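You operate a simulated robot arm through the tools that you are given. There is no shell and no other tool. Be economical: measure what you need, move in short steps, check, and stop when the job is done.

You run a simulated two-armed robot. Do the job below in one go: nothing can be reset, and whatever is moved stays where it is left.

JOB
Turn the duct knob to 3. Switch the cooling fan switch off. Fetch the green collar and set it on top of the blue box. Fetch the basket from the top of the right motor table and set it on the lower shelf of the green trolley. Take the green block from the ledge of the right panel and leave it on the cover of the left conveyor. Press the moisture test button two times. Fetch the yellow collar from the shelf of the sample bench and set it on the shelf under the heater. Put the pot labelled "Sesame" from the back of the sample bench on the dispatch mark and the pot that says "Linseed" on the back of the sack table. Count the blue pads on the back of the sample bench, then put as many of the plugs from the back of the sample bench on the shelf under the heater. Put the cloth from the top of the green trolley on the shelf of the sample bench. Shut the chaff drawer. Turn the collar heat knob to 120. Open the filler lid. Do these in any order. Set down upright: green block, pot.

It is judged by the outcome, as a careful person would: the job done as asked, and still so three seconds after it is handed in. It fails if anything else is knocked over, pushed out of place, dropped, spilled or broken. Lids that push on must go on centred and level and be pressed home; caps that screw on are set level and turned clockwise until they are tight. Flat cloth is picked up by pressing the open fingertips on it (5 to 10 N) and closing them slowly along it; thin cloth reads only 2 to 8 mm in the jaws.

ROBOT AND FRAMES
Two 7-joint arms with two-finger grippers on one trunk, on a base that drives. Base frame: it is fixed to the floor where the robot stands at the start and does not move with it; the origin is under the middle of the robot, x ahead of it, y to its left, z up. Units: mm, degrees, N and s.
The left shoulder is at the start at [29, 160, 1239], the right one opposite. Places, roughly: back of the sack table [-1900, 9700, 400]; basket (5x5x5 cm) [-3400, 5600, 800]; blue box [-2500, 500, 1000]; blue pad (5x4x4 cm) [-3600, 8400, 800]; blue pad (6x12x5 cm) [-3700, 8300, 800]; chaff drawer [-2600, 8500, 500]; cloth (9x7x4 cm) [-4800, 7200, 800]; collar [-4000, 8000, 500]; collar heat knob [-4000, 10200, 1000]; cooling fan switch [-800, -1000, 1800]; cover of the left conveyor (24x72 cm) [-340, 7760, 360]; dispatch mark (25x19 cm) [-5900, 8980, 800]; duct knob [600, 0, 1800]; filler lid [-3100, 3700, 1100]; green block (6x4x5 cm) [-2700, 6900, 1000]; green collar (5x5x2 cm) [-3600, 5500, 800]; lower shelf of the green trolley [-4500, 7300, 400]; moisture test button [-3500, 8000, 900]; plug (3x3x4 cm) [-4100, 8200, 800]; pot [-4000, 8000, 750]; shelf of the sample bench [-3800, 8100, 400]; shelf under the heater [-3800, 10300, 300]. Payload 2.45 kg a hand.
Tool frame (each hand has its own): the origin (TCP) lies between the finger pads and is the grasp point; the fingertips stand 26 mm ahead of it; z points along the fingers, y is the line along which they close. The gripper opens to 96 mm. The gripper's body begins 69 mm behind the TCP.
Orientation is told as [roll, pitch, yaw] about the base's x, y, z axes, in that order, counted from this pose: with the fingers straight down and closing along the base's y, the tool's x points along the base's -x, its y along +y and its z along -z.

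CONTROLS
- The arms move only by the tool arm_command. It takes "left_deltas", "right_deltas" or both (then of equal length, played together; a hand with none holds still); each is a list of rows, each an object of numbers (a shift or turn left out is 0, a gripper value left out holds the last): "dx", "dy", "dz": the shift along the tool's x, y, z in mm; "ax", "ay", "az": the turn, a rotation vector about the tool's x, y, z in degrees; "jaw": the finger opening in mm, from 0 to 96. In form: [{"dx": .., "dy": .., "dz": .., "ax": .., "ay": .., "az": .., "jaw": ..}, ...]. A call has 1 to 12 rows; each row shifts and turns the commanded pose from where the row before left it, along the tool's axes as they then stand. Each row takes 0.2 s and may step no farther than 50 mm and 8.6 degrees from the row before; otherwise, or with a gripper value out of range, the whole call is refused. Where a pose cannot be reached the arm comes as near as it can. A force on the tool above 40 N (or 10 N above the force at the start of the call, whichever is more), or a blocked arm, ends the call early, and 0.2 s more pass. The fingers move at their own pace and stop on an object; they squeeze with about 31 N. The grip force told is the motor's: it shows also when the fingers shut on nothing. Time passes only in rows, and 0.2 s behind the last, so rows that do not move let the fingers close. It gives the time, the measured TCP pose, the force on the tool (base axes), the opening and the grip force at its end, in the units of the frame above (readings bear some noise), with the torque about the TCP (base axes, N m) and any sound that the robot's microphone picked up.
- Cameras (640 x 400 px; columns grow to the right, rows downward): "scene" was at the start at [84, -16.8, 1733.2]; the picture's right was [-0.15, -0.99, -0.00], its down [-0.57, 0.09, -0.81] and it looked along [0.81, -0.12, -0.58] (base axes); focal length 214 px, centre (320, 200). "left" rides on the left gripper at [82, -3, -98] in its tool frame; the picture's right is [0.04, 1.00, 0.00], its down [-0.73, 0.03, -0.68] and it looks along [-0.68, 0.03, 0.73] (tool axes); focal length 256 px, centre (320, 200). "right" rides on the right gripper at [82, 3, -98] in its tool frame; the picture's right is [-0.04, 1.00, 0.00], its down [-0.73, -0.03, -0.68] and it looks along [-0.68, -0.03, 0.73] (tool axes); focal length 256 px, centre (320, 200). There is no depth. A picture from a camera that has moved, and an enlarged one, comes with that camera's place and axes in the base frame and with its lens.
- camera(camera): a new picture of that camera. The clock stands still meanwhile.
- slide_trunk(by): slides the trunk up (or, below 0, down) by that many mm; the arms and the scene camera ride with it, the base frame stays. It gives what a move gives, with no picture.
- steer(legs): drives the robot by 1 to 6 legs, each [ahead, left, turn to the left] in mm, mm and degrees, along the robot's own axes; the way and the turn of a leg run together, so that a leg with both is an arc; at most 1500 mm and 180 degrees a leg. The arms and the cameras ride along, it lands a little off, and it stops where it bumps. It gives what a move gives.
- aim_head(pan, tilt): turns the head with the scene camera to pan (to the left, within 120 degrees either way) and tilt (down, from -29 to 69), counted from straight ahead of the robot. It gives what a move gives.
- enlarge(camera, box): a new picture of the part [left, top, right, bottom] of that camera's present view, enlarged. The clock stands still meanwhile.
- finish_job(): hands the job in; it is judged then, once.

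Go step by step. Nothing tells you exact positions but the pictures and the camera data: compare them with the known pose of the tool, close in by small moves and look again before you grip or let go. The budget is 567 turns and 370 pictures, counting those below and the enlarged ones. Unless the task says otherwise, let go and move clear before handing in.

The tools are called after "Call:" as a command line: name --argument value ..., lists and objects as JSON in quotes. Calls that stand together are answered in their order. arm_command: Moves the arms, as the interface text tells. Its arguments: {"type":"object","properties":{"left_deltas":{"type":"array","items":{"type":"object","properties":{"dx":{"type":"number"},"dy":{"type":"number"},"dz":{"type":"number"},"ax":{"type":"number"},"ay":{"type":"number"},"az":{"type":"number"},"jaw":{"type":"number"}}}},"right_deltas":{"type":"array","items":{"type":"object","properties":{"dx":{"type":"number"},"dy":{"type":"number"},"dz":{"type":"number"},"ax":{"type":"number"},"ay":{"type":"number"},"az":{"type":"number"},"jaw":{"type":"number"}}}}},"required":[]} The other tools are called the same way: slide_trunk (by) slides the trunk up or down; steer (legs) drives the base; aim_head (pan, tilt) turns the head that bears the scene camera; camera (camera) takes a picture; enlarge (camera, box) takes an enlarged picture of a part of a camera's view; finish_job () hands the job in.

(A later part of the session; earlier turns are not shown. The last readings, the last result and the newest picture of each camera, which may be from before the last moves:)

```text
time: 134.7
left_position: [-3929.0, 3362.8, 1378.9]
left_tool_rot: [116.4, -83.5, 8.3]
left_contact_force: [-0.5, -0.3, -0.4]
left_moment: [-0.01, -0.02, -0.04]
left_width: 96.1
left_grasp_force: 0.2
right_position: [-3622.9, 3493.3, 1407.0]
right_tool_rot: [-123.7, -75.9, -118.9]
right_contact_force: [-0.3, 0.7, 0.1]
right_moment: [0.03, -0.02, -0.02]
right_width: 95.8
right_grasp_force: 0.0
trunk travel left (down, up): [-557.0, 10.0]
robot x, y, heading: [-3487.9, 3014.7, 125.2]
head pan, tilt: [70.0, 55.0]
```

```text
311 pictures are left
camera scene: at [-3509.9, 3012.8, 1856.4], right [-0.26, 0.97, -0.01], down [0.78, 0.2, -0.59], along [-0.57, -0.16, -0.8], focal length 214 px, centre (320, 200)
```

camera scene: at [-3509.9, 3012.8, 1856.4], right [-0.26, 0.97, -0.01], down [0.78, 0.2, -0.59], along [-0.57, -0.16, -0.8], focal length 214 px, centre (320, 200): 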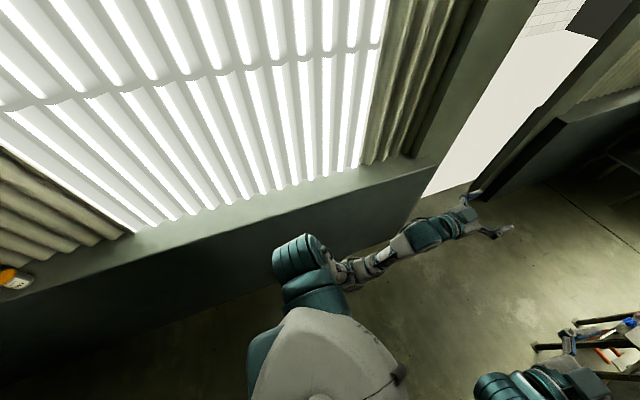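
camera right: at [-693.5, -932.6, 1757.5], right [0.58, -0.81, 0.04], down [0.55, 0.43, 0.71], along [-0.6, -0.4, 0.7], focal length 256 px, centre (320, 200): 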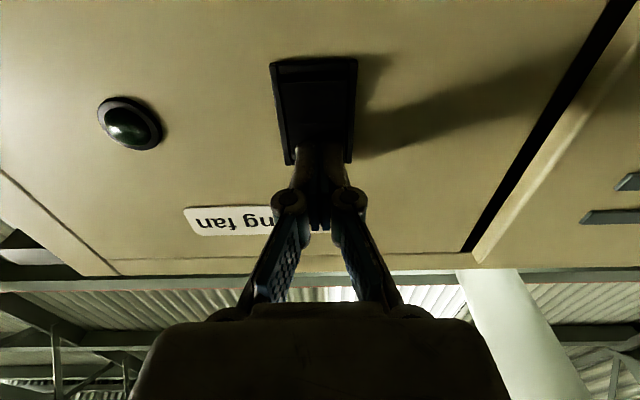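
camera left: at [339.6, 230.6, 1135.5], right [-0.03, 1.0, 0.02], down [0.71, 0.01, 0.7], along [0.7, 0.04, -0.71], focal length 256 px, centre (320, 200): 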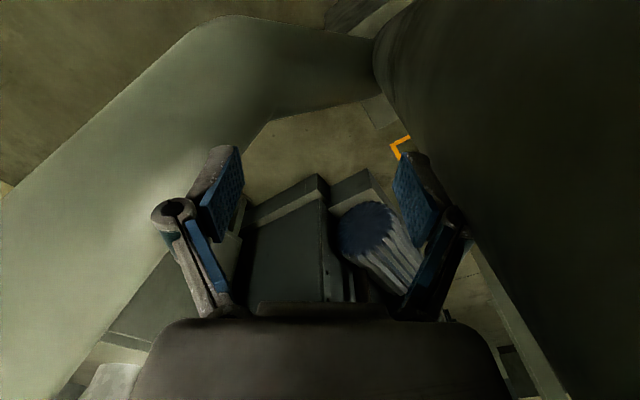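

Call:
steer --legs '[[400, 0, 0], [0, 0, -89.7]]'

Call:
aim_head --pan -10 --tilt 45

Call:
camera --camera "scene"

```text
time: 141.0
left_position: [-3440.3, 3861.8, 1363.1]
left_tool_rot: [140.0, -86.3, -104.3]
left_contact_force: [-0.5, 1.1, -0.5]
left_moment: [0.02, -0.03, -0.11]
left_width: 96.1
left_grasp_force: 0.1
right_position: [-3306.8, 3558.4, 1414.5]
right_tool_rot: [-118.3, -72.5, 146.8]
right_contact_force: [-0.4, 0.3, -0.2]
right_moment: [0.02, 0.02, -0.03]
right_width: 95.8
right_grasp_force: 0.0
trunk travel left (down, up): [-557.0, 10.0]
robot x, y, heading: [-3729.8, 3345.0, 35.8]
head pan, tilt: [70.0, 55.0]
```

```text
time: 142.5
left_position: [-3391.8, 3787.0, 1377.9]
left_tool_rot: [117.2, -83.5, -81.9]
left_contact_force: [0.6, -1.1, 0.1]
left_moment: [-0.04, -0.02, 0.08]
left_width: 96.0
left_grasp_force: 0.0
right_position: [-3257.4, 3482.1, 1409.4]
right_tool_rot: [-124.0, -75.5, 152.0]
right_contact_force: [0.3, -1.5, -0.3]
right_moment: [-0.03, -0.03, 0.09]
right_width: 95.9
right_grasp_force: 0.0
trunk travel left (down, up): [-557.0, 10.0]
robot x, y, heading: [-3727.8, 3339.8, 35.5]
head pan, tilt: [-10.0, 45.0]
```

```text
310 pictures are left
camera scene: at [-3629.1, 3313.9, 1866.6], right [0.43, -0.9, -0.03], down [-0.65, -0.29, -0.7], along [0.62, 0.32, -0.71], focal length 214 px, centre (320, 200)
```

scene: 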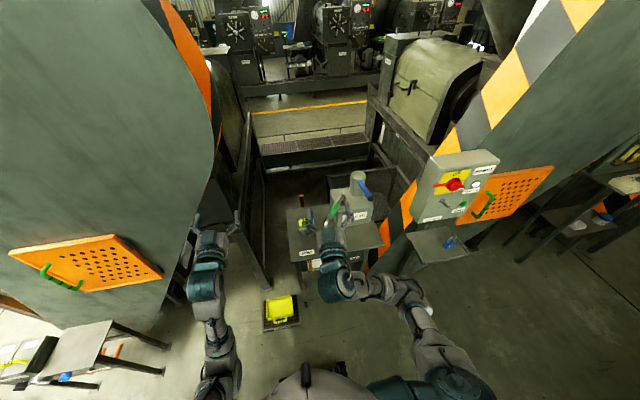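

Call:
enlarge --camera "scene" --box '[260, 160, 400, 280]'

```text
3.33 times, centred on (330, 220) of scene
camera zoom: at [-3629.1, 3313.9, 1866.6], right [0.43, -0.9, -0.03], down [-0.65, -0.29, -0.7], along [0.62, 0.32, -0.71], focal length 715 px, centre (287, 133)
```

zoom: 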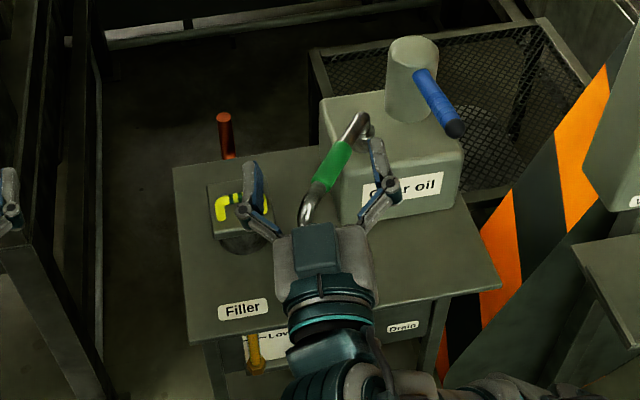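

Call:
arm_command --right_deltas '[{"dz": -40}, {"dz": -40}, {"ay": 8.5}, {"ay": 8.5}, {"ay": 8.5}, {"ay": 8.5}, {"ay": 8.5}, {"ay": 8.5}, {"ay": 8.5}, {"ay": 8.5}, {"ay": 7}]'

Call:
camera --camera "right"

Call:
enlarge --camera "scene" --box '[260, 160, 400, 280]'

```text
time: 145.1
left_position: [-3398.6, 3787.1, 1382.4]
left_tool_rot: [118.9, -83.2, -83.5]
left_contact_force: [1.2, -0.7, -0.4]
left_moment: [-0.07, 0.02, 0.13]
left_width: 96.0
left_grasp_force: 0.0
right_position: [-3172.5, 3538.2, 1221.8]
right_tool_rot: [-12.2, -23.3, 32.0]
right_contact_force: [1.2, -0.9, 0.0]
right_moment: [0.12, 0.08, 0.05]
right_width: 96.2
right_grasp_force: 0.0
right hand out of reach, approached as far as the arm can: row 1, 2, 6, 7, 8, 9, 10, 11
trunk travel left (down, up): [-557.0, 10.0]
robot x, y, heading: [-3732.0, 3345.7, 35.7]
head pan, tilt: [-10.0, 45.0]
stopped in row 11 (right hand): the arm was blocked; the commanded pose is now the measured one
```

```text
308 pictures are left
camera right: at [-3278.8, 3497.7, 1279.5], right [-0.42, 0.89, -0.18], down [0.28, 0.32, 0.91], along [0.86, 0.33, -0.39], focal length 256 px, centre (320, 200)
```

right: 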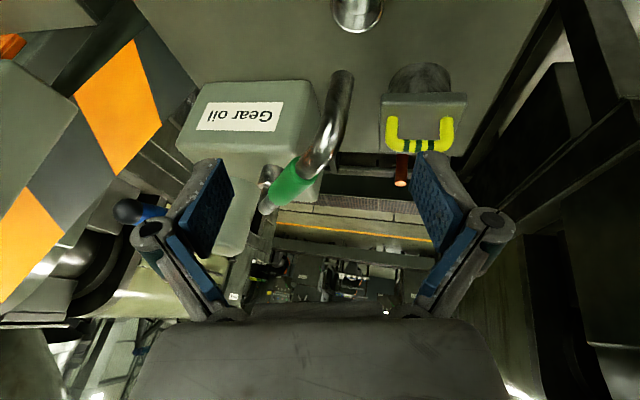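

```text
3.33 times, centred on (330, 220) of scene
camera zoom: at [-3670.9, 3371.5, 1868.4], right [0.43, -0.9, 0.0], down [-0.64, -0.31, -0.7], along [0.64, 0.3, -0.71], focal length 715 px, centre (287, 133)
```

zoom: 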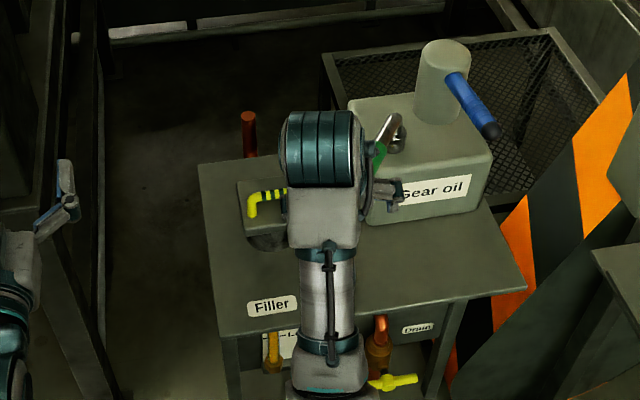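

Call:
enlarge --camera "right" --box '[360, 40, 500, 200]'

```text
2.50 times, centred on (430, 120) of right
camera zoom: at [-3278.8, 3497.7, 1279.5], right [-0.42, 0.89, -0.18], down [0.28, 0.32, 0.91], along [0.86, 0.33, -0.39], focal length 640 px, centre (45, 400)
```

zoom: 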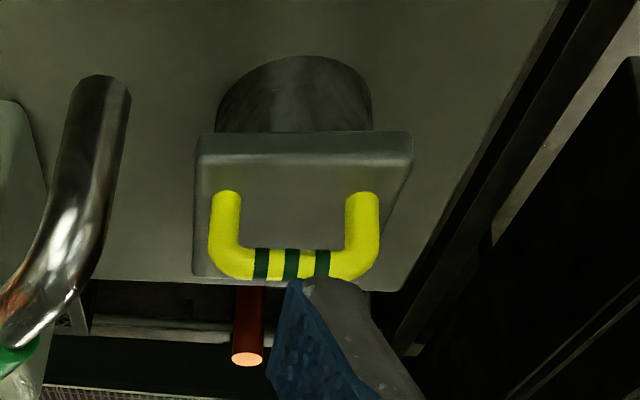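

Call:
arm_command --right_deltas '[{"dz": -45}, {"dz": -45}, {"dz": -30}]'

Call:
steer --legs '[[110, 0, 0]]'

Call:
arm_command --right_deltas '[{"ay": 8}, {"ay": 8}, {"ay": 7}, {"ax": 6}, {"ax": 6}, {"az": 8}, {"az": 8}, {"az": 8}]'

Call:
camera --camera "scene"

```text
time: 145.9
left_position: [-3425.5, 3825.4, 1374.8]
left_tool_rot: [125.8, -84.5, -90.2]
left_contact_force: [-1.0, -0.1, -0.5]
left_moment: [0.03, -0.01, 0.02]
left_width: 96.1
left_grasp_force: 0.0
right_position: [-3169.8, 3599.4, 1275.7]
right_tool_rot: [-14.1, -23.3, 33.2]
right_contact_force: [-0.4, 0.1, 0.4]
right_moment: [-0.05, -0.08, -0.01]
right_width: 96.1
right_grasp_force: 0.1
right hand out of reach, approached as far as the arm can: row 1, 2, 3
trunk travel left (down, up): [-557.0, 10.0]
robot x, y, heading: [-3736.6, 3352.4, 35.7]
head pan, tilt: [-10.0, 45.0]
```

```text
time: 147.1
left_position: [-3302.7, 3834.4, 1385.8]
left_tool_rot: [118.3, -82.7, -83.0]
left_contact_force: [0.7, -1.4, 0.0]
left_moment: [-0.05, 0.01, 0.15]
left_width: 95.8
left_grasp_force: 0.0
right_position: [-3050.8, 3609.6, 1271.8]
right_tool_rot: [-11.8, -23.3, 31.9]
right_contact_force: [0.8, -0.5, -0.3]
right_moment: [0.02, 0.02, 0.02]
right_width: 95.9
right_grasp_force: 0.1
trunk travel left (down, up): [-557.0, 10.0]
robot x, y, heading: [-3642.8, 3401.6, 35.6]
head pan, tilt: [-10.0, 45.0]
```

```text
time: 148.9
left_position: [-3310.7, 3850.6, 1381.8]
left_tool_rot: [121.2, -83.6, -85.9]
left_contact_force: [0.0, 0.6, -1.0]
left_moment: [0.01, -0.03, -0.02]
left_width: 96.0
left_grasp_force: 0.1
right_position: [-3024.5, 3636.7, 1261.6]
right_tool_rot: [-21.5, -10.3, 4.9]
right_contact_force: [1.1, -0.6, 0.1]
right_moment: [0.01, 0.01, 0.0]
right_width: 96.0
right_grasp_force: 0.1
right hand out of reach, approached as far as the arm can: row 1, 2
trunk travel left (down, up): [-557.0, 10.0]
robot x, y, heading: [-3641.0, 3403.8, 35.4]
head pan, tilt: [-10.0, 45.0]
```

```text
305 pictures are left
camera scene: at [-3590.6, 3451.3, 1868.4], right [0.43, -0.9, 0.01], down [-0.63, -0.32, -0.71], along [0.64, 0.3, -0.71], focal length 214 px, centre (320, 200)
```

scene: 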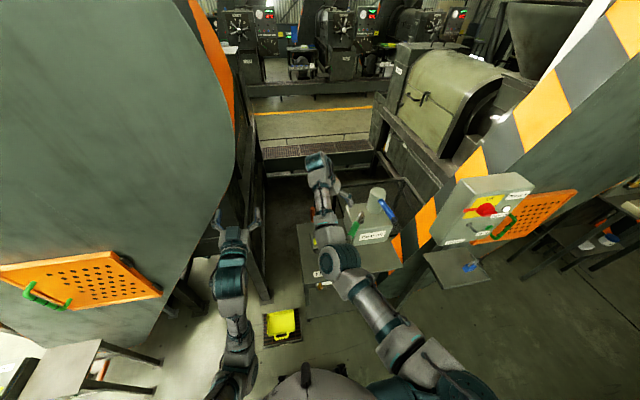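

Call:
steer --legs '[[-70, 0, 0]]'

Call:
arm_command --right_deltas '[{"ax": -7.1, "ay": 3.5}, {"ax": -7.1, "ay": 3.5}, {"ax": -7, "ay": 3.5}, {"az": 8.2}, {"az": 8.2}, {"az": 8.2}, {"az": 8.2}, {"az": 8.2}, {"az": 8.2}, {"az": 8.2}]'

Call:
camera --camera "scene"

Call:
camera --camera "right"

```text
time: 149.9
left_position: [-3351.5, 3807.5, 1378.1]
left_tool_rot: [116.0, -83.4, -80.9]
left_contact_force: [0.7, -0.5, -0.8]
left_moment: [-0.02, -0.03, 0.05]
left_width: 95.5
left_grasp_force: 0.0
right_position: [-3067.1, 3594.3, 1256.2]
right_tool_rot: [-21.4, -9.6, 5.0]
right_contact_force: [0.1, -0.5, 0.5]
right_moment: [0.03, 0.02, -0.03]
right_width: 96.1
right_grasp_force: 0.0
trunk travel left (down, up): [-557.0, 10.0]
robot x, y, heading: [-3698.6, 3362.5, 35.8]
head pan, tilt: [-10.0, 45.0]
```

```text
time: 152.3
left_position: [-3368.2, 3792.8, 1388.3]
left_tool_rot: [124.2, -83.0, -89.1]
left_contact_force: [-0.4, 0.8, 0.2]
left_moment: [0.03, 0.02, -0.1]
left_width: 96.1
left_grasp_force: 0.0
right_position: [-3080.7, 3578.0, 1267.2]
right_tool_rot: [0.3, 0.1, -55.1]
right_contact_force: [0.0, -0.1, 0.6]
right_moment: [0.01, -0.04, 0.0]
right_width: 96.1
right_grasp_force: 0.0
trunk travel left (down, up): [-557.0, 10.0]
robot x, y, heading: [-3692.1, 3358.9, 35.7]
head pan, tilt: [-10.0, 45.0]
stopped in row 10 (right hand): the arm was blocked; the commanded pose is now the measured one
```

```text
304 pictures are left
camera scene: at [-3626.4, 3378.9, 1868.3], right [0.43, -0.9, 0.0], down [-0.64, -0.3, -0.7], along [0.63, 0.31, -0.71], focal length 214 px, centre (320, 200)
```

scene: 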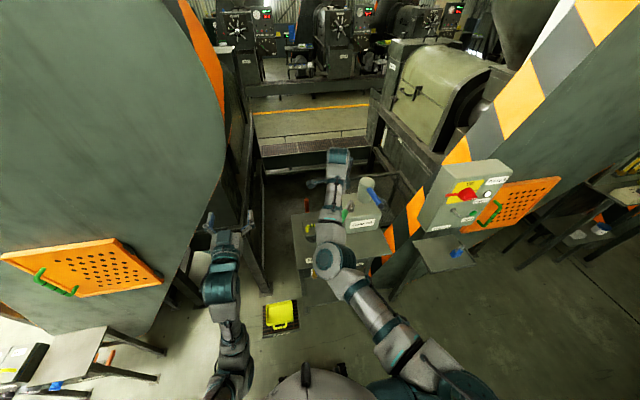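

```text
303 pictures are left
camera right: at [-3123.3, 3646.5, 1366.9], right [0.84, 0.54, 0.0], down [0.39, -0.62, 0.68], along [0.37, -0.57, -0.74], focal length 256 px, centre (320, 200)
```

right: 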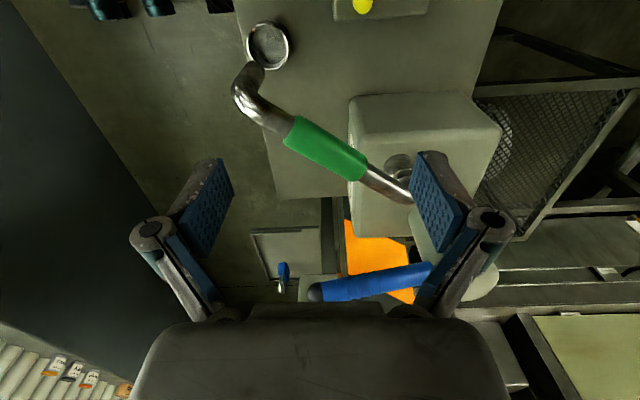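

Call:
arm_command --right_deltas '[{"dx": 40}, {"dx": 40}, {"dx": 40}, {}]'

Call:
camera --camera "right"

Call:
enlarge --camera "scene" --box '[260, 140, 400, 260]'

```text
time: 153.3
left_position: [-3371.7, 3797.9, 1386.2]
left_tool_rot: [124.4, -83.2, -89.3]
left_contact_force: [-0.7, 0.5, -0.3]
left_moment: [0.0, 0.01, -0.02]
left_width: 96.0
left_grasp_force: 0.0
right_position: [-3144.2, 3689.8, 1265.4]
right_tool_rot: [0.2, 0.0, -54.6]
right_contact_force: [0.0, 0.5, 0.9]
right_moment: [0.0, -0.04, 0.0]
right_width: 96.2
right_grasp_force: 0.0
right hand out of reach, approached as far as the arm can: row 1
trunk travel left (down, up): [-557.0, 10.0]
robot x, y, heading: [-3696.1, 3364.4, 35.5]
head pan, tilt: [-10.0, 45.0]
```

```text
302 pictures are left
camera right: at [-3188.2, 3758.7, 1365.1], right [0.84, 0.54, 0.0], down [0.4, -0.62, 0.68], along [0.37, -0.57, -0.73], focal length 256 px, centre (320, 200)
```

right: 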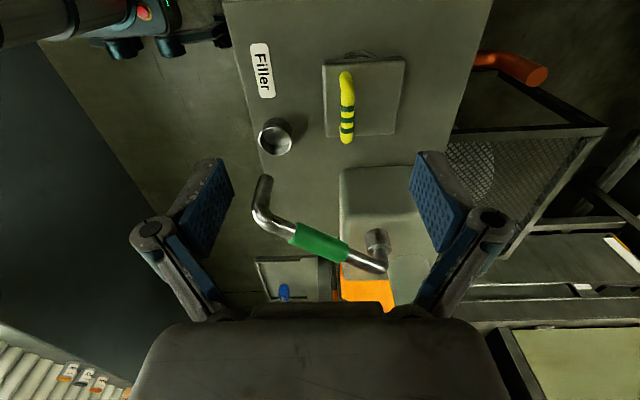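

```text
3.33 times, centred on (330, 200) of scene
camera zoom: at [-3633.6, 3390.3, 1868.4], right [0.43, -0.9, 0.0], down [-0.64, -0.31, -0.7], along [0.64, 0.3, -0.71], focal length 715 px, centre (287, 200)
```

zoom: 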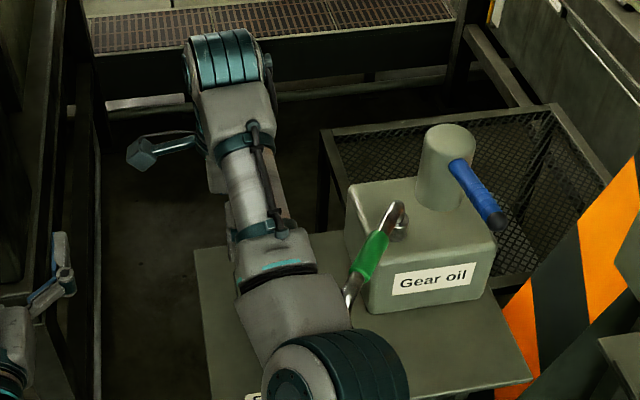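

Call:
arm_command --right_deltas '[{"dx": -41, "dy": 28}, {"dz": 50}, {"dz": 50}, {}]'

Call:
camera --camera "right"

```text
time: 154.3
left_position: [-3376.5, 3806.1, 1385.9]
left_tool_rot: [125.8, -83.5, -90.8]
left_contact_force: [-0.9, 1.1, -0.3]
left_moment: [0.01, 0.0, -0.03]
left_width: 95.9
left_grasp_force: 0.1
right_position: [-3102.7, 3681.3, 1167.2]
right_tool_rot: [0.1, -0.2, -54.6]
right_contact_force: [-0.5, 1.0, 0.9]
right_moment: [-0.03, -0.04, 0.01]
right_width: 96.1
right_grasp_force: 0.0
trunk travel left (down, up): [-557.0, 10.0]
robot x, y, heading: [-3699.1, 3365.9, 35.5]
head pan, tilt: [-10.0, 45.0]
```

```text
300 pictures are left
camera right: at [-3145.6, 3748.3, 1267.2], right [0.84, 0.55, 0.0], down [0.4, -0.62, 0.68], along [0.37, -0.57, -0.73], focal length 256 px, centre (320, 200)
```

right: 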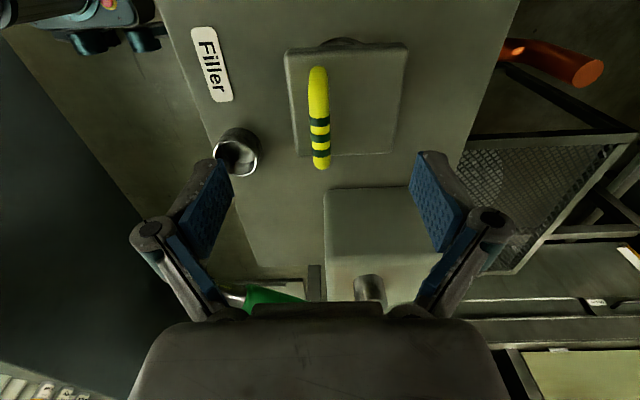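

Call:
arm_command --right_deltas '[{"dx": -5, "dz": 25}, {"dz": 25}, {"dz": 22}, {"jaw": 40}, {"jaw": 15}, {"jaw": 5}, {"jaw": 5}]'

Call:
camera --camera "right"

```text
time: 156.0
left_position: [-3357.4, 3773.1, 1391.3]
left_tool_rot: [121.7, -82.6, -86.8]
left_contact_force: [-0.8, -0.5, 1.6]
left_moment: [-0.01, 0.02, -0.04]
left_width: 95.9
left_grasp_force: 0.1
right_position: [-3083.5, 3660.4, 1094.0]
right_tool_rot: [0.2, 2.1, -54.4]
right_contact_force: [-3.5, 3.3, -2.7]
right_moment: [1.34, 1.0, 0.17]
right_width: 12.9
right_grasp_force: 39.8
trunk travel left (down, up): [-557.0, 10.0]
robot x, y, heading: [-3688.8, 3355.2, 35.4]
head pan, tilt: [-10.0, 45.0]
stopped in row 7 (right hand): the force on the tool passed its limit at 43 N (the readings are from after the stop); the commanded pose is now the measured one
```

```text
299 pictures are left
camera right: at [-3126.2, 3724.5, 1195.9], right [0.84, 0.55, 0.0], down [0.42, -0.64, 0.65], along [0.36, -0.54, -0.76], focal length 256 px, centre (320, 200)
```

right: 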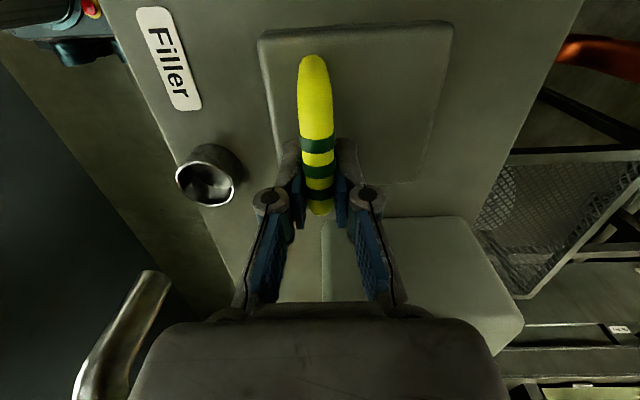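

Call:
arm_command --right_deltas '[{"jaw": 0, "dz": -11, "dy": 8}, {"dz": -11, "dy": 9}, {"dz": -8, "dy": 11}, {"dz": -7, "dy": 11.5}, {}]'

Call:
camera --camera "right"

```text
time: 156.7
left_position: [-3360.2, 3774.2, 1391.9]
left_tool_rot: [122.8, -82.5, -88.0]
left_contact_force: [-1.0, -0.2, 0.8]
left_moment: [-0.02, 0.04, 0.01]
left_width: 96.0
left_grasp_force: 0.1
right_position: [-3075.0, 3670.6, 1116.4]
right_tool_rot: [0.0, 1.9, -54.3]
right_contact_force: [21.4, 21.4, -39.2]
right_moment: [0.24, -0.06, -0.04]
right_width: 12.7
right_grasp_force: 39.9
right hand out of reach, approached as far as the arm can: row 1, 2, 3
trunk travel left (down, up): [-557.0, 10.0]
robot x, y, heading: [-3690.8, 3358.5, 35.4]
head pan, tilt: [-10.0, 45.0]
stopped in row 3 (right hand): the force on the tool passed its limit at 63 N (the readings are from after the stop); the commanded pose is now the measured one
```

```text
298 pictures are left
camera right: at [-3117.3, 3735.5, 1218.8], right [0.84, 0.55, 0.0], down [0.42, -0.63, 0.65], along [0.36, -0.55, -0.76], focal length 256 px, centre (320, 200)
```

right: 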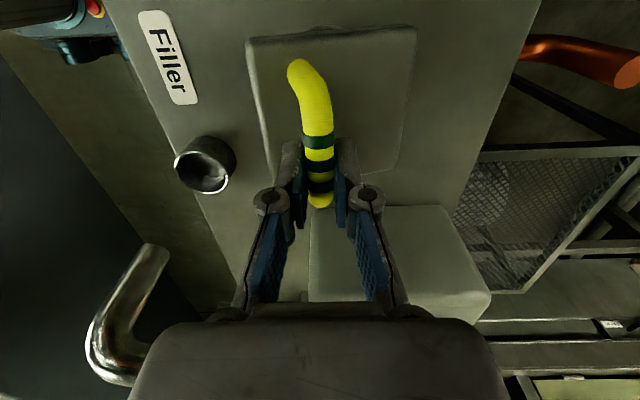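

Call:
steer --legs '[[25, 0, 0]]'

Call:
camera --camera "right"

```text
time: 157.6
left_position: [-3348.3, 3785.7, 1394.7]
left_tool_rot: [125.4, -82.4, -90.5]
left_contact_force: [0.2, -0.1, 0.3]
left_moment: [0.01, -0.03, 0.01]
left_width: 95.9
left_grasp_force: 0.1
right_position: [-3065.0, 3678.7, 1127.7]
right_tool_rot: [0.5, 1.8, -54.3]
right_contact_force: [-6.9, -0.6, 10.8]
right_moment: [0.03, 0.1, -0.25]
right_width: 12.8
right_grasp_force: 39.9
trunk travel left (down, up): [-557.0, 10.0]
robot x, y, heading: [-3670.7, 3367.8, 35.8]
head pan, tilt: [-10.0, 45.0]
```

```text
297 pictures are left
camera right: at [-3108.1, 3743.9, 1230.4], right [0.84, 0.55, 0.01], down [0.41, -0.63, 0.65], along [0.37, -0.54, -0.76], focal length 256 px, centre (320, 200)
```

right: 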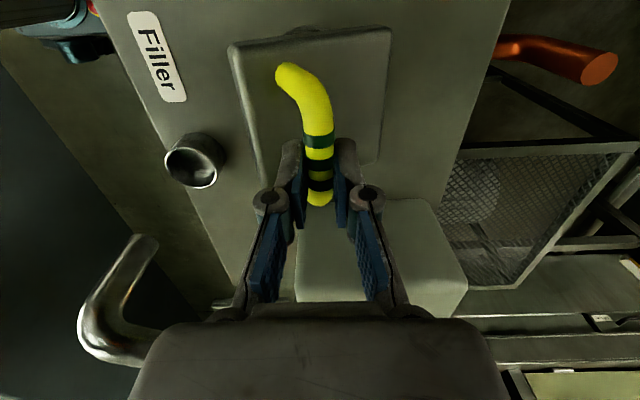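

Call:
arm_command --right_deltas '[{"dz": -8}]'

Call:
steer --legs '[[28, 0, 0]]'

Call:
steer --legs '[[28, 0, 0]]'

Call:
camera --camera "right"

```text
time: 157.9
left_position: [-3345.2, 3786.9, 1393.6]
left_tool_rot: [124.1, -82.5, -89.3]
left_contact_force: [-0.3, 0.3, 0.8]
left_moment: [0.02, 0.03, 0.0]
left_width: 95.9
left_grasp_force: 0.0
right_position: [-3059.4, 3683.2, 1132.5]
right_tool_rot: [0.2, 1.9, -54.4]
right_contact_force: [2.0, 4.2, -18.7]
right_moment: [-0.12, 0.15, -0.38]
right_width: 13.1
right_grasp_force: 39.3
trunk travel left (down, up): [-557.0, 10.0]
robot x, y, heading: [-3669.4, 3369.4, 35.5]
head pan, tilt: [-10.0, 45.0]
```

```text
time: 158.8
left_position: [-3328.5, 3799.8, 1396.4]
left_tool_rot: [126.6, -82.3, -91.6]
left_contact_force: [0.3, 0.6, -0.5]
left_moment: [-0.02, -0.04, 0.02]
left_width: 96.0
left_grasp_force: 0.0
right_position: [-3043.8, 3695.4, 1138.6]
right_tool_rot: [0.6, 1.9, -54.3]
right_contact_force: [-9.6, 2.3, 10.8]
right_moment: [-0.12, 0.25, -0.69]
right_width: 13.1
right_grasp_force: 40.1
trunk travel left (down, up): [-557.0, 10.0]
robot x, y, heading: [-3647.7, 3388.7, 35.7]
head pan, tilt: [-10.0, 45.0]
```

```text
time: 159.6
left_position: [-3309.3, 3811.2, 1398.2]
left_tool_rot: [127.8, -82.1, -93.0]
left_contact_force: [0.8, 0.2, 0.2]
left_moment: [0.01, 0.03, 0.04]
left_width: 95.8
left_grasp_force: 0.0
right_position: [-3023.1, 3711.2, 1139.3]
right_tool_rot: [0.8, 2.0, -54.2]
right_contact_force: [-4.3, 8.2, -5.2]
right_moment: [0.06, -0.23, -0.96]
right_width: 13.1
right_grasp_force: 39.9
trunk travel left (down, up): [-557.0, 10.0]
robot x, y, heading: [-3625.4, 3403.0, 35.6]
head pan, tilt: [-10.0, 45.0]
```

```text
296 pictures are left
camera right: at [-3066.2, 3775.4, 1241.8], right [0.83, 0.55, 0.01], down [0.41, -0.64, 0.65], along [0.37, -0.54, -0.76], focal length 256 px, centre (320, 200)
```

right: 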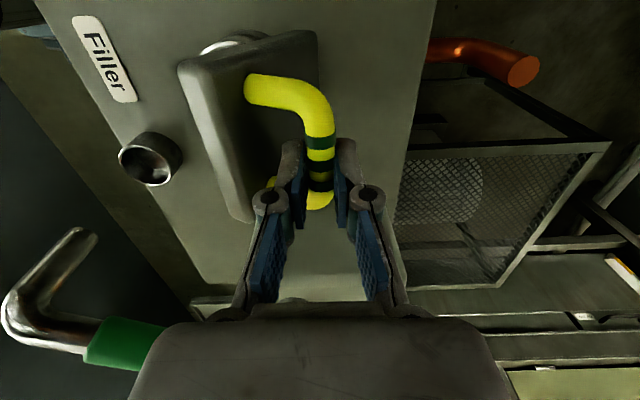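

Call:
steer --legs '[[28, 0, 0]]'

Call:
arm_command --right_deltas '[{"dz": 8}]'

Call:
steer --legs '[[25, 0, 0]]'

Call:
camera --camera "right"

```text
time: 160.4
left_position: [-3290.2, 3821.5, 1401.5]
left_tool_rot: [129.0, -82.0, -94.2]
left_contact_force: [-0.7, -0.3, -1.2]
left_moment: [-0.01, 0.0, 0.03]
left_width: 96.1
left_grasp_force: 0.1
right_position: [-3003.0, 3725.3, 1137.6]
right_tool_rot: [0.7, 2.4, -54.0]
right_contact_force: [-15.7, -1.6, -30.9]
right_moment: [-0.4, 0.03, -0.96]
right_width: 13.6
right_grasp_force: 39.4
trunk travel left (down, up): [-557.0, 10.0]
robot x, y, heading: [-3603.2, 3421.2, 35.6]
head pan, tilt: [-10.0, 45.0]
```

```text
time: 160.8
left_position: [-3290.0, 3822.6, 1401.9]
left_tool_rot: [129.5, -81.9, -94.7]
left_contact_force: [1.1, 0.5, -0.5]
left_moment: [0.0, -0.02, 0.03]
left_width: 96.2
left_grasp_force: 0.0
right_position: [-3000.2, 3727.4, 1135.8]
right_tool_rot: [1.3, 2.1, -54.1]
right_contact_force: [12.6, 5.6, 23.9]
right_moment: [-0.12, -0.48, -1.05]
right_width: 13.2
right_grasp_force: 40.2
trunk travel left (down, up): [-557.0, 10.0]
robot x, y, heading: [-3602.8, 3421.1, 35.5]
head pan, tilt: [-10.0, 45.0]
```

```text
time: 161.6
left_position: [-3274.3, 3830.7, 1404.3]
left_tool_rot: [130.7, -81.6, -95.8]
left_contact_force: [-0.2, -0.6, -0.4]
left_moment: [-0.01, 0.0, 0.0]
left_width: 96.0
left_grasp_force: 0.0
right_position: [-2987.7, 3736.5, 1129.1]
right_tool_rot: [0.3, 2.4, -54.0]
right_contact_force: [-16.6, -12.5, -31.7]
right_moment: [-0.05, 0.24, -0.96]
right_width: 13.9
right_grasp_force: 39.8
trunk travel left (down, up): [-557.0, 10.0]
robot x, y, heading: [-3582.4, 3433.2, 35.4]
head pan, tilt: [-10.0, 45.0]
```

```text
295 pictures are left
camera right: at [-3030.3, 3800.9, 1232.1], right [0.83, 0.56, 0.0], down [0.42, -0.63, 0.65], along [0.36, -0.54, -0.76], focal length 256 px, centre (320, 200)
```

right: 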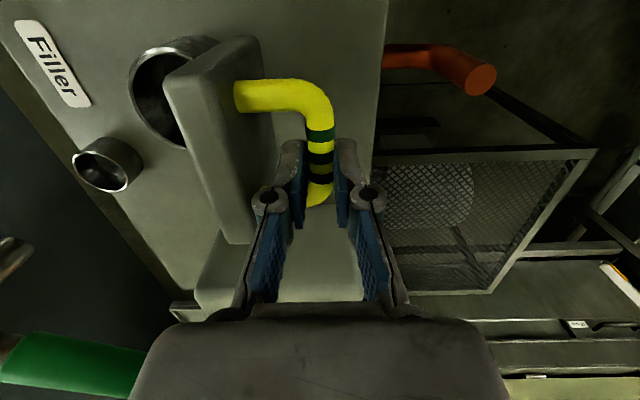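

Call:
arm_command --right_deltas '[{"dz": 8}]'

Call:
steer --legs '[[22, 0, 0]]'

Call:
camera --camera "right"

```text
time: 162.0
left_position: [-3269.4, 3836.1, 1404.5]
left_tool_rot: [130.0, -81.9, -95.0]
left_contact_force: [0.2, 0.0, 0.4]
left_moment: [0.02, -0.04, 0.01]
left_width: 96.0
left_grasp_force: 0.0
right_position: [-2982.1, 3741.8, 1120.7]
right_tool_rot: [0.4, 2.2, -54.2]
right_contact_force: [10.3, 0.4, 9.7]
right_moment: [-0.28, -0.29, -1.06]
right_width: 13.6
right_grasp_force: 40.5
trunk travel left (down, up): [-557.0, 10.0]
robot x, y, heading: [-3577.6, 3433.4, 36.0]
head pan, tilt: [-10.0, 45.0]
```

```text
time: 163.0
left_position: [-3259.3, 3842.4, 1405.6]
left_tool_rot: [131.5, -81.6, -96.7]
left_contact_force: [0.2, 0.2, 0.2]
left_moment: [-0.01, 0.01, -0.03]
left_width: 95.9
left_grasp_force: 0.0
right_position: [-2975.9, 3746.4, 1116.1]
right_tool_rot: [-1.6, 2.2, -54.2]
right_contact_force: [2.1, -4.5, -1.7]
right_moment: [0.59, 0.39, -1.01]
right_width: 13.4
right_grasp_force: 39.8
trunk travel left (down, up): [-557.0, 10.0]
robot x, y, heading: [-3559.1, 3449.1, 35.6]
head pan, tilt: [-10.0, 45.0]
stopped in leg 1: the force on the tool passed its limit at 64 N (the readings are from after the stop); the commanded pose is now the measured one
```

```text
294 pictures are left
camera right: at [-3015.0, 3812.6, 1218.4], right [0.83, 0.55, -0.03], down [0.44, -0.62, 0.65], along [0.34, -0.55, -0.76], focal length 256 px, centre (320, 200)
```

right: 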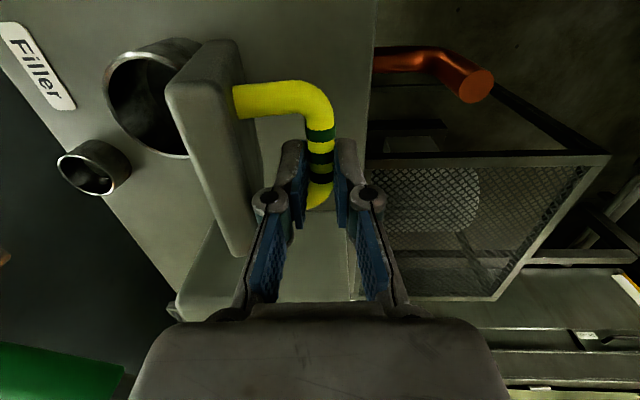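

Call:
arm_command --right_deltas '[{"jaw": 30}, {"jaw": 30}, {"dz": -30}, {"dz": -40}, {"dz": -40}]'

Call:
camera --camera "right"

```text
time: 164.2
left_position: [-3260.4, 3843.1, 1407.3]
left_tool_rot: [131.9, -81.7, -97.1]
left_contact_force: [0.4, -0.1, 0.0]
left_moment: [0.03, 0.03, 0.01]
left_width: 96.0
left_grasp_force: 0.1
right_position: [-2973.4, 3746.4, 1227.4]
right_tool_rot: [-1.5, 2.2, -54.0]
right_contact_force: [0.2, 0.2, -0.7]
right_moment: [-0.01, -0.02, 0.01]
right_width: 30.1
right_grasp_force: 0.1
trunk travel left (down, up): [-557.0, 10.0]
robot x, y, heading: [-3565.3, 3449.8, 35.4]
head pan, tilt: [-10.0, 45.0]
```

```text
293 pictures are left
camera right: at [-3012.6, 3812.8, 1329.2], right [0.83, 0.56, -0.03], down [0.44, -0.62, 0.65], along [0.34, -0.55, -0.76], focal length 256 px, centre (320, 200)
```

right: 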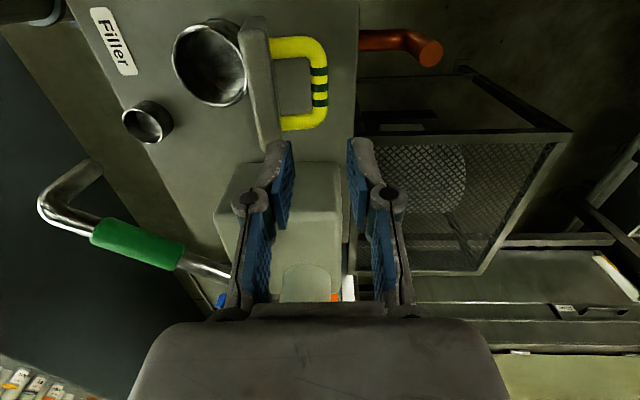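

Filler lid is open. I'll raise the hand, back out, and look toward the motor tables.

Call:
arm_command --right_deltas '[{"dz": -40}, {"dz": -40}, {"dz": -40}]'

Call:
steer --legs '[[-250, 0, 0]]'

Call:
aim_head --pan 75 --tilt 20

Call:
camera --camera "scene"

```text
time: 165.0
left_position: [-3261.1, 3841.2, 1406.2]
left_tool_rot: [132.2, -81.5, -97.3]
left_contact_force: [-0.5, -0.5, 0.5]
left_moment: [0.0, 0.02, 0.02]
left_width: 96.1
left_grasp_force: 0.0
right_position: [-2975.3, 3738.9, 1347.6]
right_tool_rot: [-1.7, 2.2, -54.0]
right_contact_force: [0.6, -1.6, -0.8]
right_moment: [0.0, -0.02, 0.0]
right_width: 30.0
right_grasp_force: 0.1
right hand out of reach, approached as far as the arm can: row 3
trunk travel left (down, up): [-557.0, 10.0]
robot x, y, heading: [-3558.9, 3447.9, 35.7]
head pan, tilt: [-10.0, 45.0]
```

```text
time: 166.8
left_position: [-3456.3, 3702.5, 1404.0]
left_tool_rot: [131.1, -81.7, -96.3]
left_contact_force: [0.2, 0.1, -0.2]
left_moment: [0.03, -0.04, 0.03]
left_width: 95.9
left_grasp_force: 0.1
right_position: [-3171.8, 3600.0, 1345.2]
right_tool_rot: [-1.9, 2.2, -54.2]
right_contact_force: [0.8, 0.0, -0.9]
right_moment: [-0.05, 0.04, 0.0]
right_width: 30.3
right_grasp_force: 0.1
trunk travel left (down, up): [-557.0, 10.0]
robot x, y, heading: [-3762.6, 3305.2, 35.5]
head pan, tilt: [-10.0, 45.0]
```

```text
time: 168.4
left_position: [-3465.3, 3697.2, 1408.0]
left_tool_rot: [133.1, -81.4, -98.3]
left_contact_force: [0.2, -0.1, 0.5]
left_moment: [0.01, 0.0, -0.02]
left_width: 95.9
left_grasp_force: 0.1
right_position: [-3177.2, 3596.7, 1350.9]
right_tool_rot: [-1.5, 2.1, -54.1]
right_contact_force: [-0.8, -0.3, -0.9]
right_moment: [0.01, -0.03, 0.01]
right_width: 29.9
right_grasp_force: 0.1
trunk travel left (down, up): [-557.0, 10.0]
robot x, y, heading: [-3764.7, 3303.9, 35.5]
head pan, tilt: [75.0, 20.0]
```

```text
292 pictures are left
camera scene: at [-3807.3, 3383.2, 1907.3], right [0.94, 0.35, 0.0], down [0.12, -0.32, -0.94], along [-0.33, 0.88, -0.34], focal length 214 px, centre (320, 200)
```

scene: 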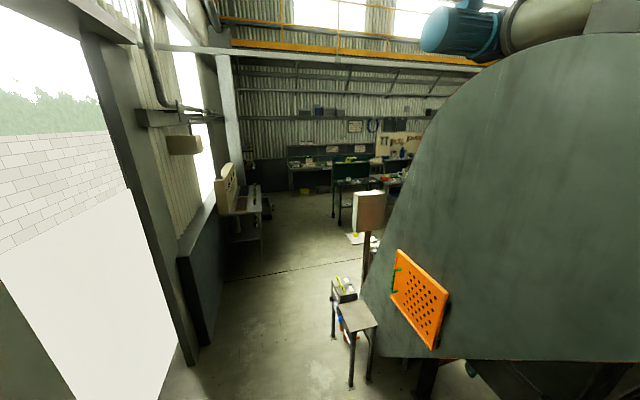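

Call:
steer --legs '[[0, 0, 90], [1300, 0, 0]]'

Call:
aim_head --pan -40 --tilt 30

Call:
camera --camera "scene"

```text
time: 178.8
left_position: [-4911.3, 4670.9, 1408.1]
left_tool_rot: [133.2, -81.5, -8.3]
left_contact_force: [0.0, 0.2, 0.6]
left_moment: [-0.03, 0.0, 0.02]
left_width: 96.1
left_grasp_force: 0.1
right_position: [-4813.0, 4959.4, 1350.5]
right_tool_rot: [-1.6, 2.1, 36.0]
right_contact_force: [-0.2, -0.5, 0.2]
right_moment: [-0.03, 0.01, -0.02]
right_width: 30.1
right_grasp_force: 0.1
trunk travel left (down, up): [-557.0, 10.0]
robot x, y, heading: [-4516.1, 4374.8, 125.6]
head pan, tilt: [75.0, 20.0]
```

```text
time: 180.7
left_position: [-4910.4, 4669.8, 1409.0]
left_tool_rot: [132.7, -81.5, -7.5]
left_contact_force: [0.1, 1.0, -0.4]
left_moment: [0.0, 0.01, 0.0]
left_width: 95.9
left_grasp_force: 0.1
right_position: [-4814.6, 4958.7, 1356.9]
right_tool_rot: [-0.6, 2.3, 36.0]
right_contact_force: [0.8, 0.0, -0.2]
right_moment: [0.0, -0.03, 0.01]
right_width: 30.0
right_grasp_force: 0.0
trunk travel left (down, up): [-557.0, 10.0]
robot x, y, heading: [-4517.9, 4378.2, 125.5]
head pan, tilt: [-40.0, 30.0]
```

```text
291 pictures are left
camera scene: at [-4506.1, 4452.8, 1891.1], right [1.0, -0.07, 0.0], down [-0.04, -0.5, -0.86], along [0.07, 0.86, -0.5], focal length 214 px, centre (320, 200)
```

scene: 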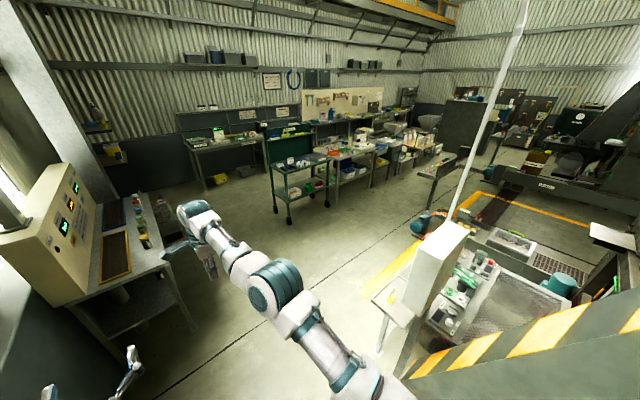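

Call:
enlarge --camera "scene" --box '[380, 200, 620, 350]'

Call:
enlarge --camera "scene" --box '[170, 80, 450, 230]'

```text
2.67 times, centred on (500, 275) of scene
camera zoom: at [-4506.1, 4452.8, 1891.1], right [1.0, -0.07, 0.0], down [-0.04, -0.5, -0.86], along [0.07, 0.86, -0.5], focal length 572 px, centre (-160, 0)
```

zoom: 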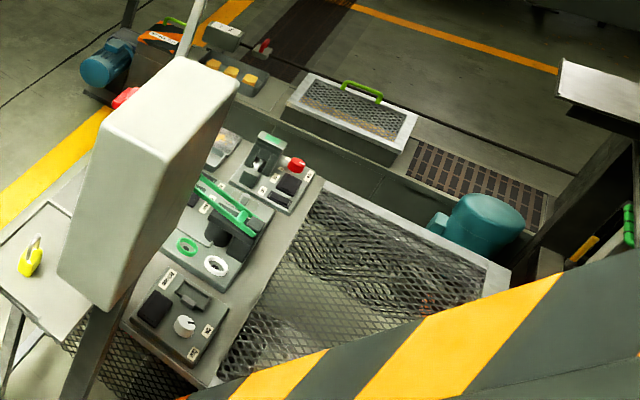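

```text
2.29 times, centred on (310, 155) of scene
camera zoom: at [-4506.1, 4452.8, 1891.1], right [1.0, -0.07, 0.0], down [-0.04, -0.5, -0.86], along [0.07, 0.86, -0.5], focal length 490 px, centre (343, 303)
```

zoom: 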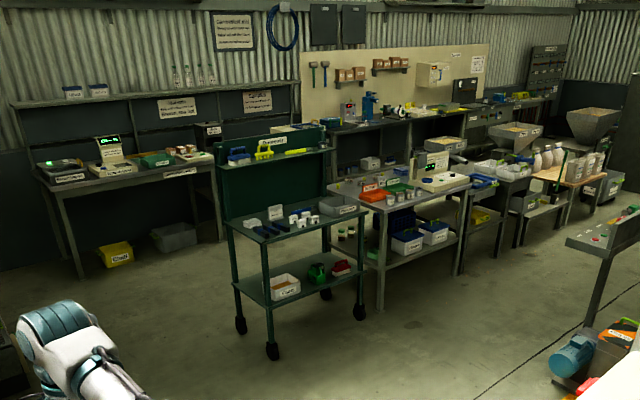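

Call:
steer --legs '[[950, -500, 0], [0, 0, -100]]'

Call:
aim_head --pan 0 --tilt 35

Call:
camera --camera "scene"

```text
time: 190.4
left_position: [-4301.5, 5773.2, 1408.2]
left_tool_rot: [132.7, -81.5, -107.5]
left_contact_force: [0.7, -0.5, 0.1]
left_moment: [0.02, 0.02, -0.01]
left_width: 96.0
left_grasp_force: 0.1
right_position: [-4032.0, 5628.6, 1358.8]
right_tool_rot: [-0.6, 2.3, -63.8]
right_contact_force: [0.3, 0.5, 0.0]
right_moment: [0.01, -0.01, 0.03]
right_width: 29.8
right_grasp_force: 0.1
trunk travel left (down, up): [-557.0, 10.0]
robot x, y, heading: [-4658.9, 5436.6, 25.8]
head pan, tilt: [-40.0, 30.0]
```

```text
time: 191.5
left_position: [-4302.3, 5771.7, 1406.6]
left_tool_rot: [129.6, -81.7, -104.4]
left_contact_force: [1.5, 0.6, 0.0]
left_moment: [-0.02, 0.03, -0.02]
left_width: 95.7
left_grasp_force: 0.1
right_position: [-4029.0, 5629.2, 1367.4]
right_tool_rot: [0.9, 2.7, -64.1]
right_contact_force: [0.2, -0.6, 0.4]
right_moment: [0.0, 0.0, 0.0]
right_width: 30.0
right_grasp_force: 0.0
trunk travel left (down, up): [-557.0, 10.0]
robot x, y, heading: [-4658.1, 5438.3, 25.8]
head pan, tilt: [0.0, 35.0]
```

```text
288 pictures are left
camera scene: at [-4592.3, 5469.3, 1883.2], right [0.44, -0.9, 0.0], down [-0.52, -0.25, -0.82], along [0.74, 0.36, -0.58], focal length 214 px, centre (320, 200)
```

scene: 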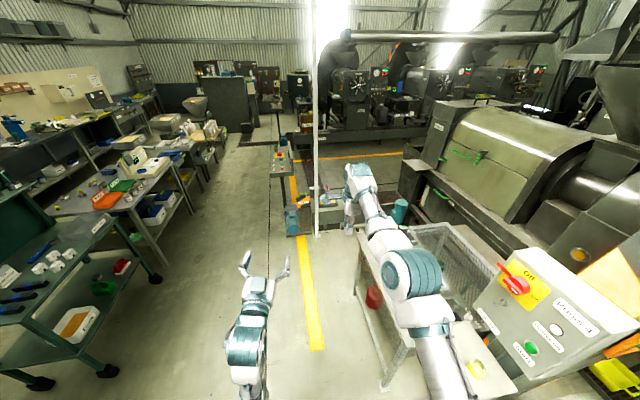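

Call:
enlarge --camera "scene" --box '[250, 150, 490, 330]'

```text
2.22 times, centred on (370, 240) of scene
camera zoom: at [-4592.3, 5469.3, 1883.2], right [0.44, -0.9, 0.0], down [-0.52, -0.25, -0.82], along [0.74, 0.36, -0.58], focal length 477 px, centre (209, 111)
```

zoom: 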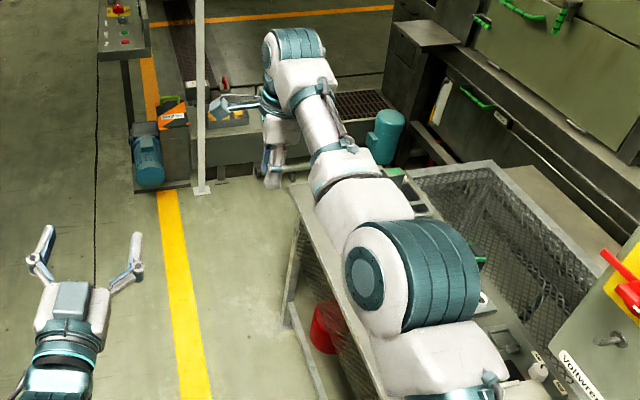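

Call:
steer --legs '[[0, 0, 45]]'

Call:
aim_head --pan -60 --tilt 40

Call:
camera --camera "scene"

```text
time: 194.0
left_position: [-4639.3, 5924.9, 1406.5]
left_tool_rot: [129.1, -81.6, -59.2]
left_contact_force: [1.0, 0.1, 0.8]
left_moment: [0.0, -0.01, -0.01]
left_width: 96.1
left_grasp_force: 0.2
right_position: [-4346.7, 6018.0, 1368.5]
right_tool_rot: [1.0, 2.7, -19.1]
right_contact_force: [-0.3, 0.1, -0.3]
right_moment: [0.0, 0.0, 0.0]
right_width: 30.3
right_grasp_force: 0.0
trunk travel left (down, up): [-557.0, 10.0]
robot x, y, heading: [-4660.3, 5435.6, 71.0]
head pan, tilt: [0.0, 35.0]
```

```text
time: 195.3
left_position: [-4640.5, 5925.7, 1403.6]
left_tool_rot: [126.1, -81.7, -56.1]
left_contact_force: [-0.6, 0.2, -1.6]
left_moment: [-0.03, -0.02, -0.01]
left_width: 96.1
left_grasp_force: 0.0
right_position: [-4346.8, 6020.8, 1378.6]
right_tool_rot: [2.4, 3.1, -19.3]
right_contact_force: [-1.0, 0.0, -1.1]
right_moment: [0.02, -0.02, 0.02]
right_width: 30.2
right_grasp_force: 0.2
trunk travel left (down, up): [-557.0, 10.0]
robot x, y, heading: [-4658.2, 5437.2, 70.8]
head pan, tilt: [-60.0, 40.0]
```

```text
286 pictures are left
camera scene: at [-4580.0, 5440.3, 1875.8], right [0.19, -0.98, 0.0], down [-0.63, -0.12, -0.76], along [0.75, 0.14, -0.64], focal length 214 px, centre (320, 200)
```

scene: 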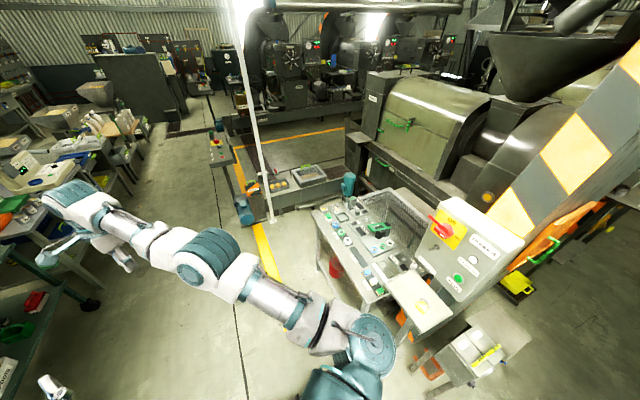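

Call:
enlarge --camera "scene" --box '[300, 170, 450, 300]'

```text
3.08 times, centred on (375, 235) of scene
camera zoom: at [-4580.0, 5440.3, 1875.8], right [0.19, -0.98, 0.0], down [-0.63, -0.12, -0.76], along [0.75, 0.14, -0.64], focal length 660 px, centre (151, 92)
```

zoom: 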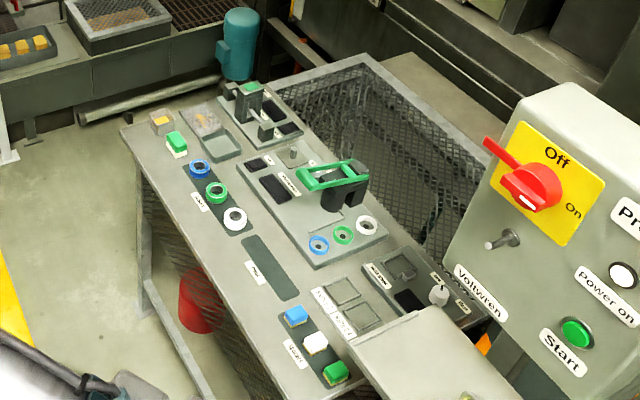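

Found them: green collar at about (-3621, 5479, 800) and basket at about (-3439, 5632, 820). I'll lower the trunk here in open space and bring both tools pointing down.

Call:
slide_trunk --by -320

Call:
arm_command --right_deltas '[{"az": -8.2}, {"az": -8.2}, {"az": -8.2}, {"az": -8.2}, {"az": -8.2}, {"az": -8.2}, {"az": -8.2}, {"az": -8.2}, {"az": -8.2}, {"az": -8.2}, {"az": -8}]' --left_deltas '[{"ay": 8.2}, {"ay": 8.2}, {"ay": 8.2}, {"ay": 8.2}, {"ay": 8.2}, {"ay": 8.2}, {"ay": 8.2}, {"ay": 8.2}, {"ay": 8.2}, {"ay": 8}, {}]'

```text
time: 198.4
left_position: [-4631.5, 5952.0, 1019.2]
left_tool_rot: [63.8, -82.7, 5.8]
left_contact_force: [1.0, -0.6, 0.0]
left_moment: [0.01, 0.01, -0.04]
left_width: 96.1
left_grasp_force: 0.0
right_position: [-4342.5, 6037.1, 962.0]
right_tool_rot: [-7.0, 2.7, -19.5]
right_contact_force: [0.6, -0.2, 0.2]
right_moment: [0.02, -0.02, -0.03]
right_width: 29.9
right_grasp_force: 0.1
trunk travel left (down, up): [-237.0, 330.0]
robot x, y, heading: [-4658.9, 5434.8, 70.8]
head pan, tilt: [-60.0, 40.0]
```

```text
time: 200.8
left_position: [-4592.8, 6101.6, 889.2]
left_tool_rot: [6.5, -5.6, 68.9]
left_contact_force: [0.9, -0.2, 0.7]
left_moment: [0.0, 0.0, -0.01]
left_width: 96.1
left_grasp_force: 0.2
left hand out of reach, approached as far as the arm can: row 1, 4, 5, 6, 7, 8, 9, 10
right_position: [-4343.0, 6037.5, 962.3]
right_tool_rot: [2.7, 7.1, 71.0]
right_contact_force: [0.5, -0.5, -0.4]
right_moment: [-0.01, 0.02, -0.03]
right_width: 29.9
right_grasp_force: 0.0
trunk travel left (down, up): [-237.0, 330.0]
robot x, y, heading: [-4657.1, 5437.4, 70.6]
head pan, tilt: [-60.0, 40.0]
```

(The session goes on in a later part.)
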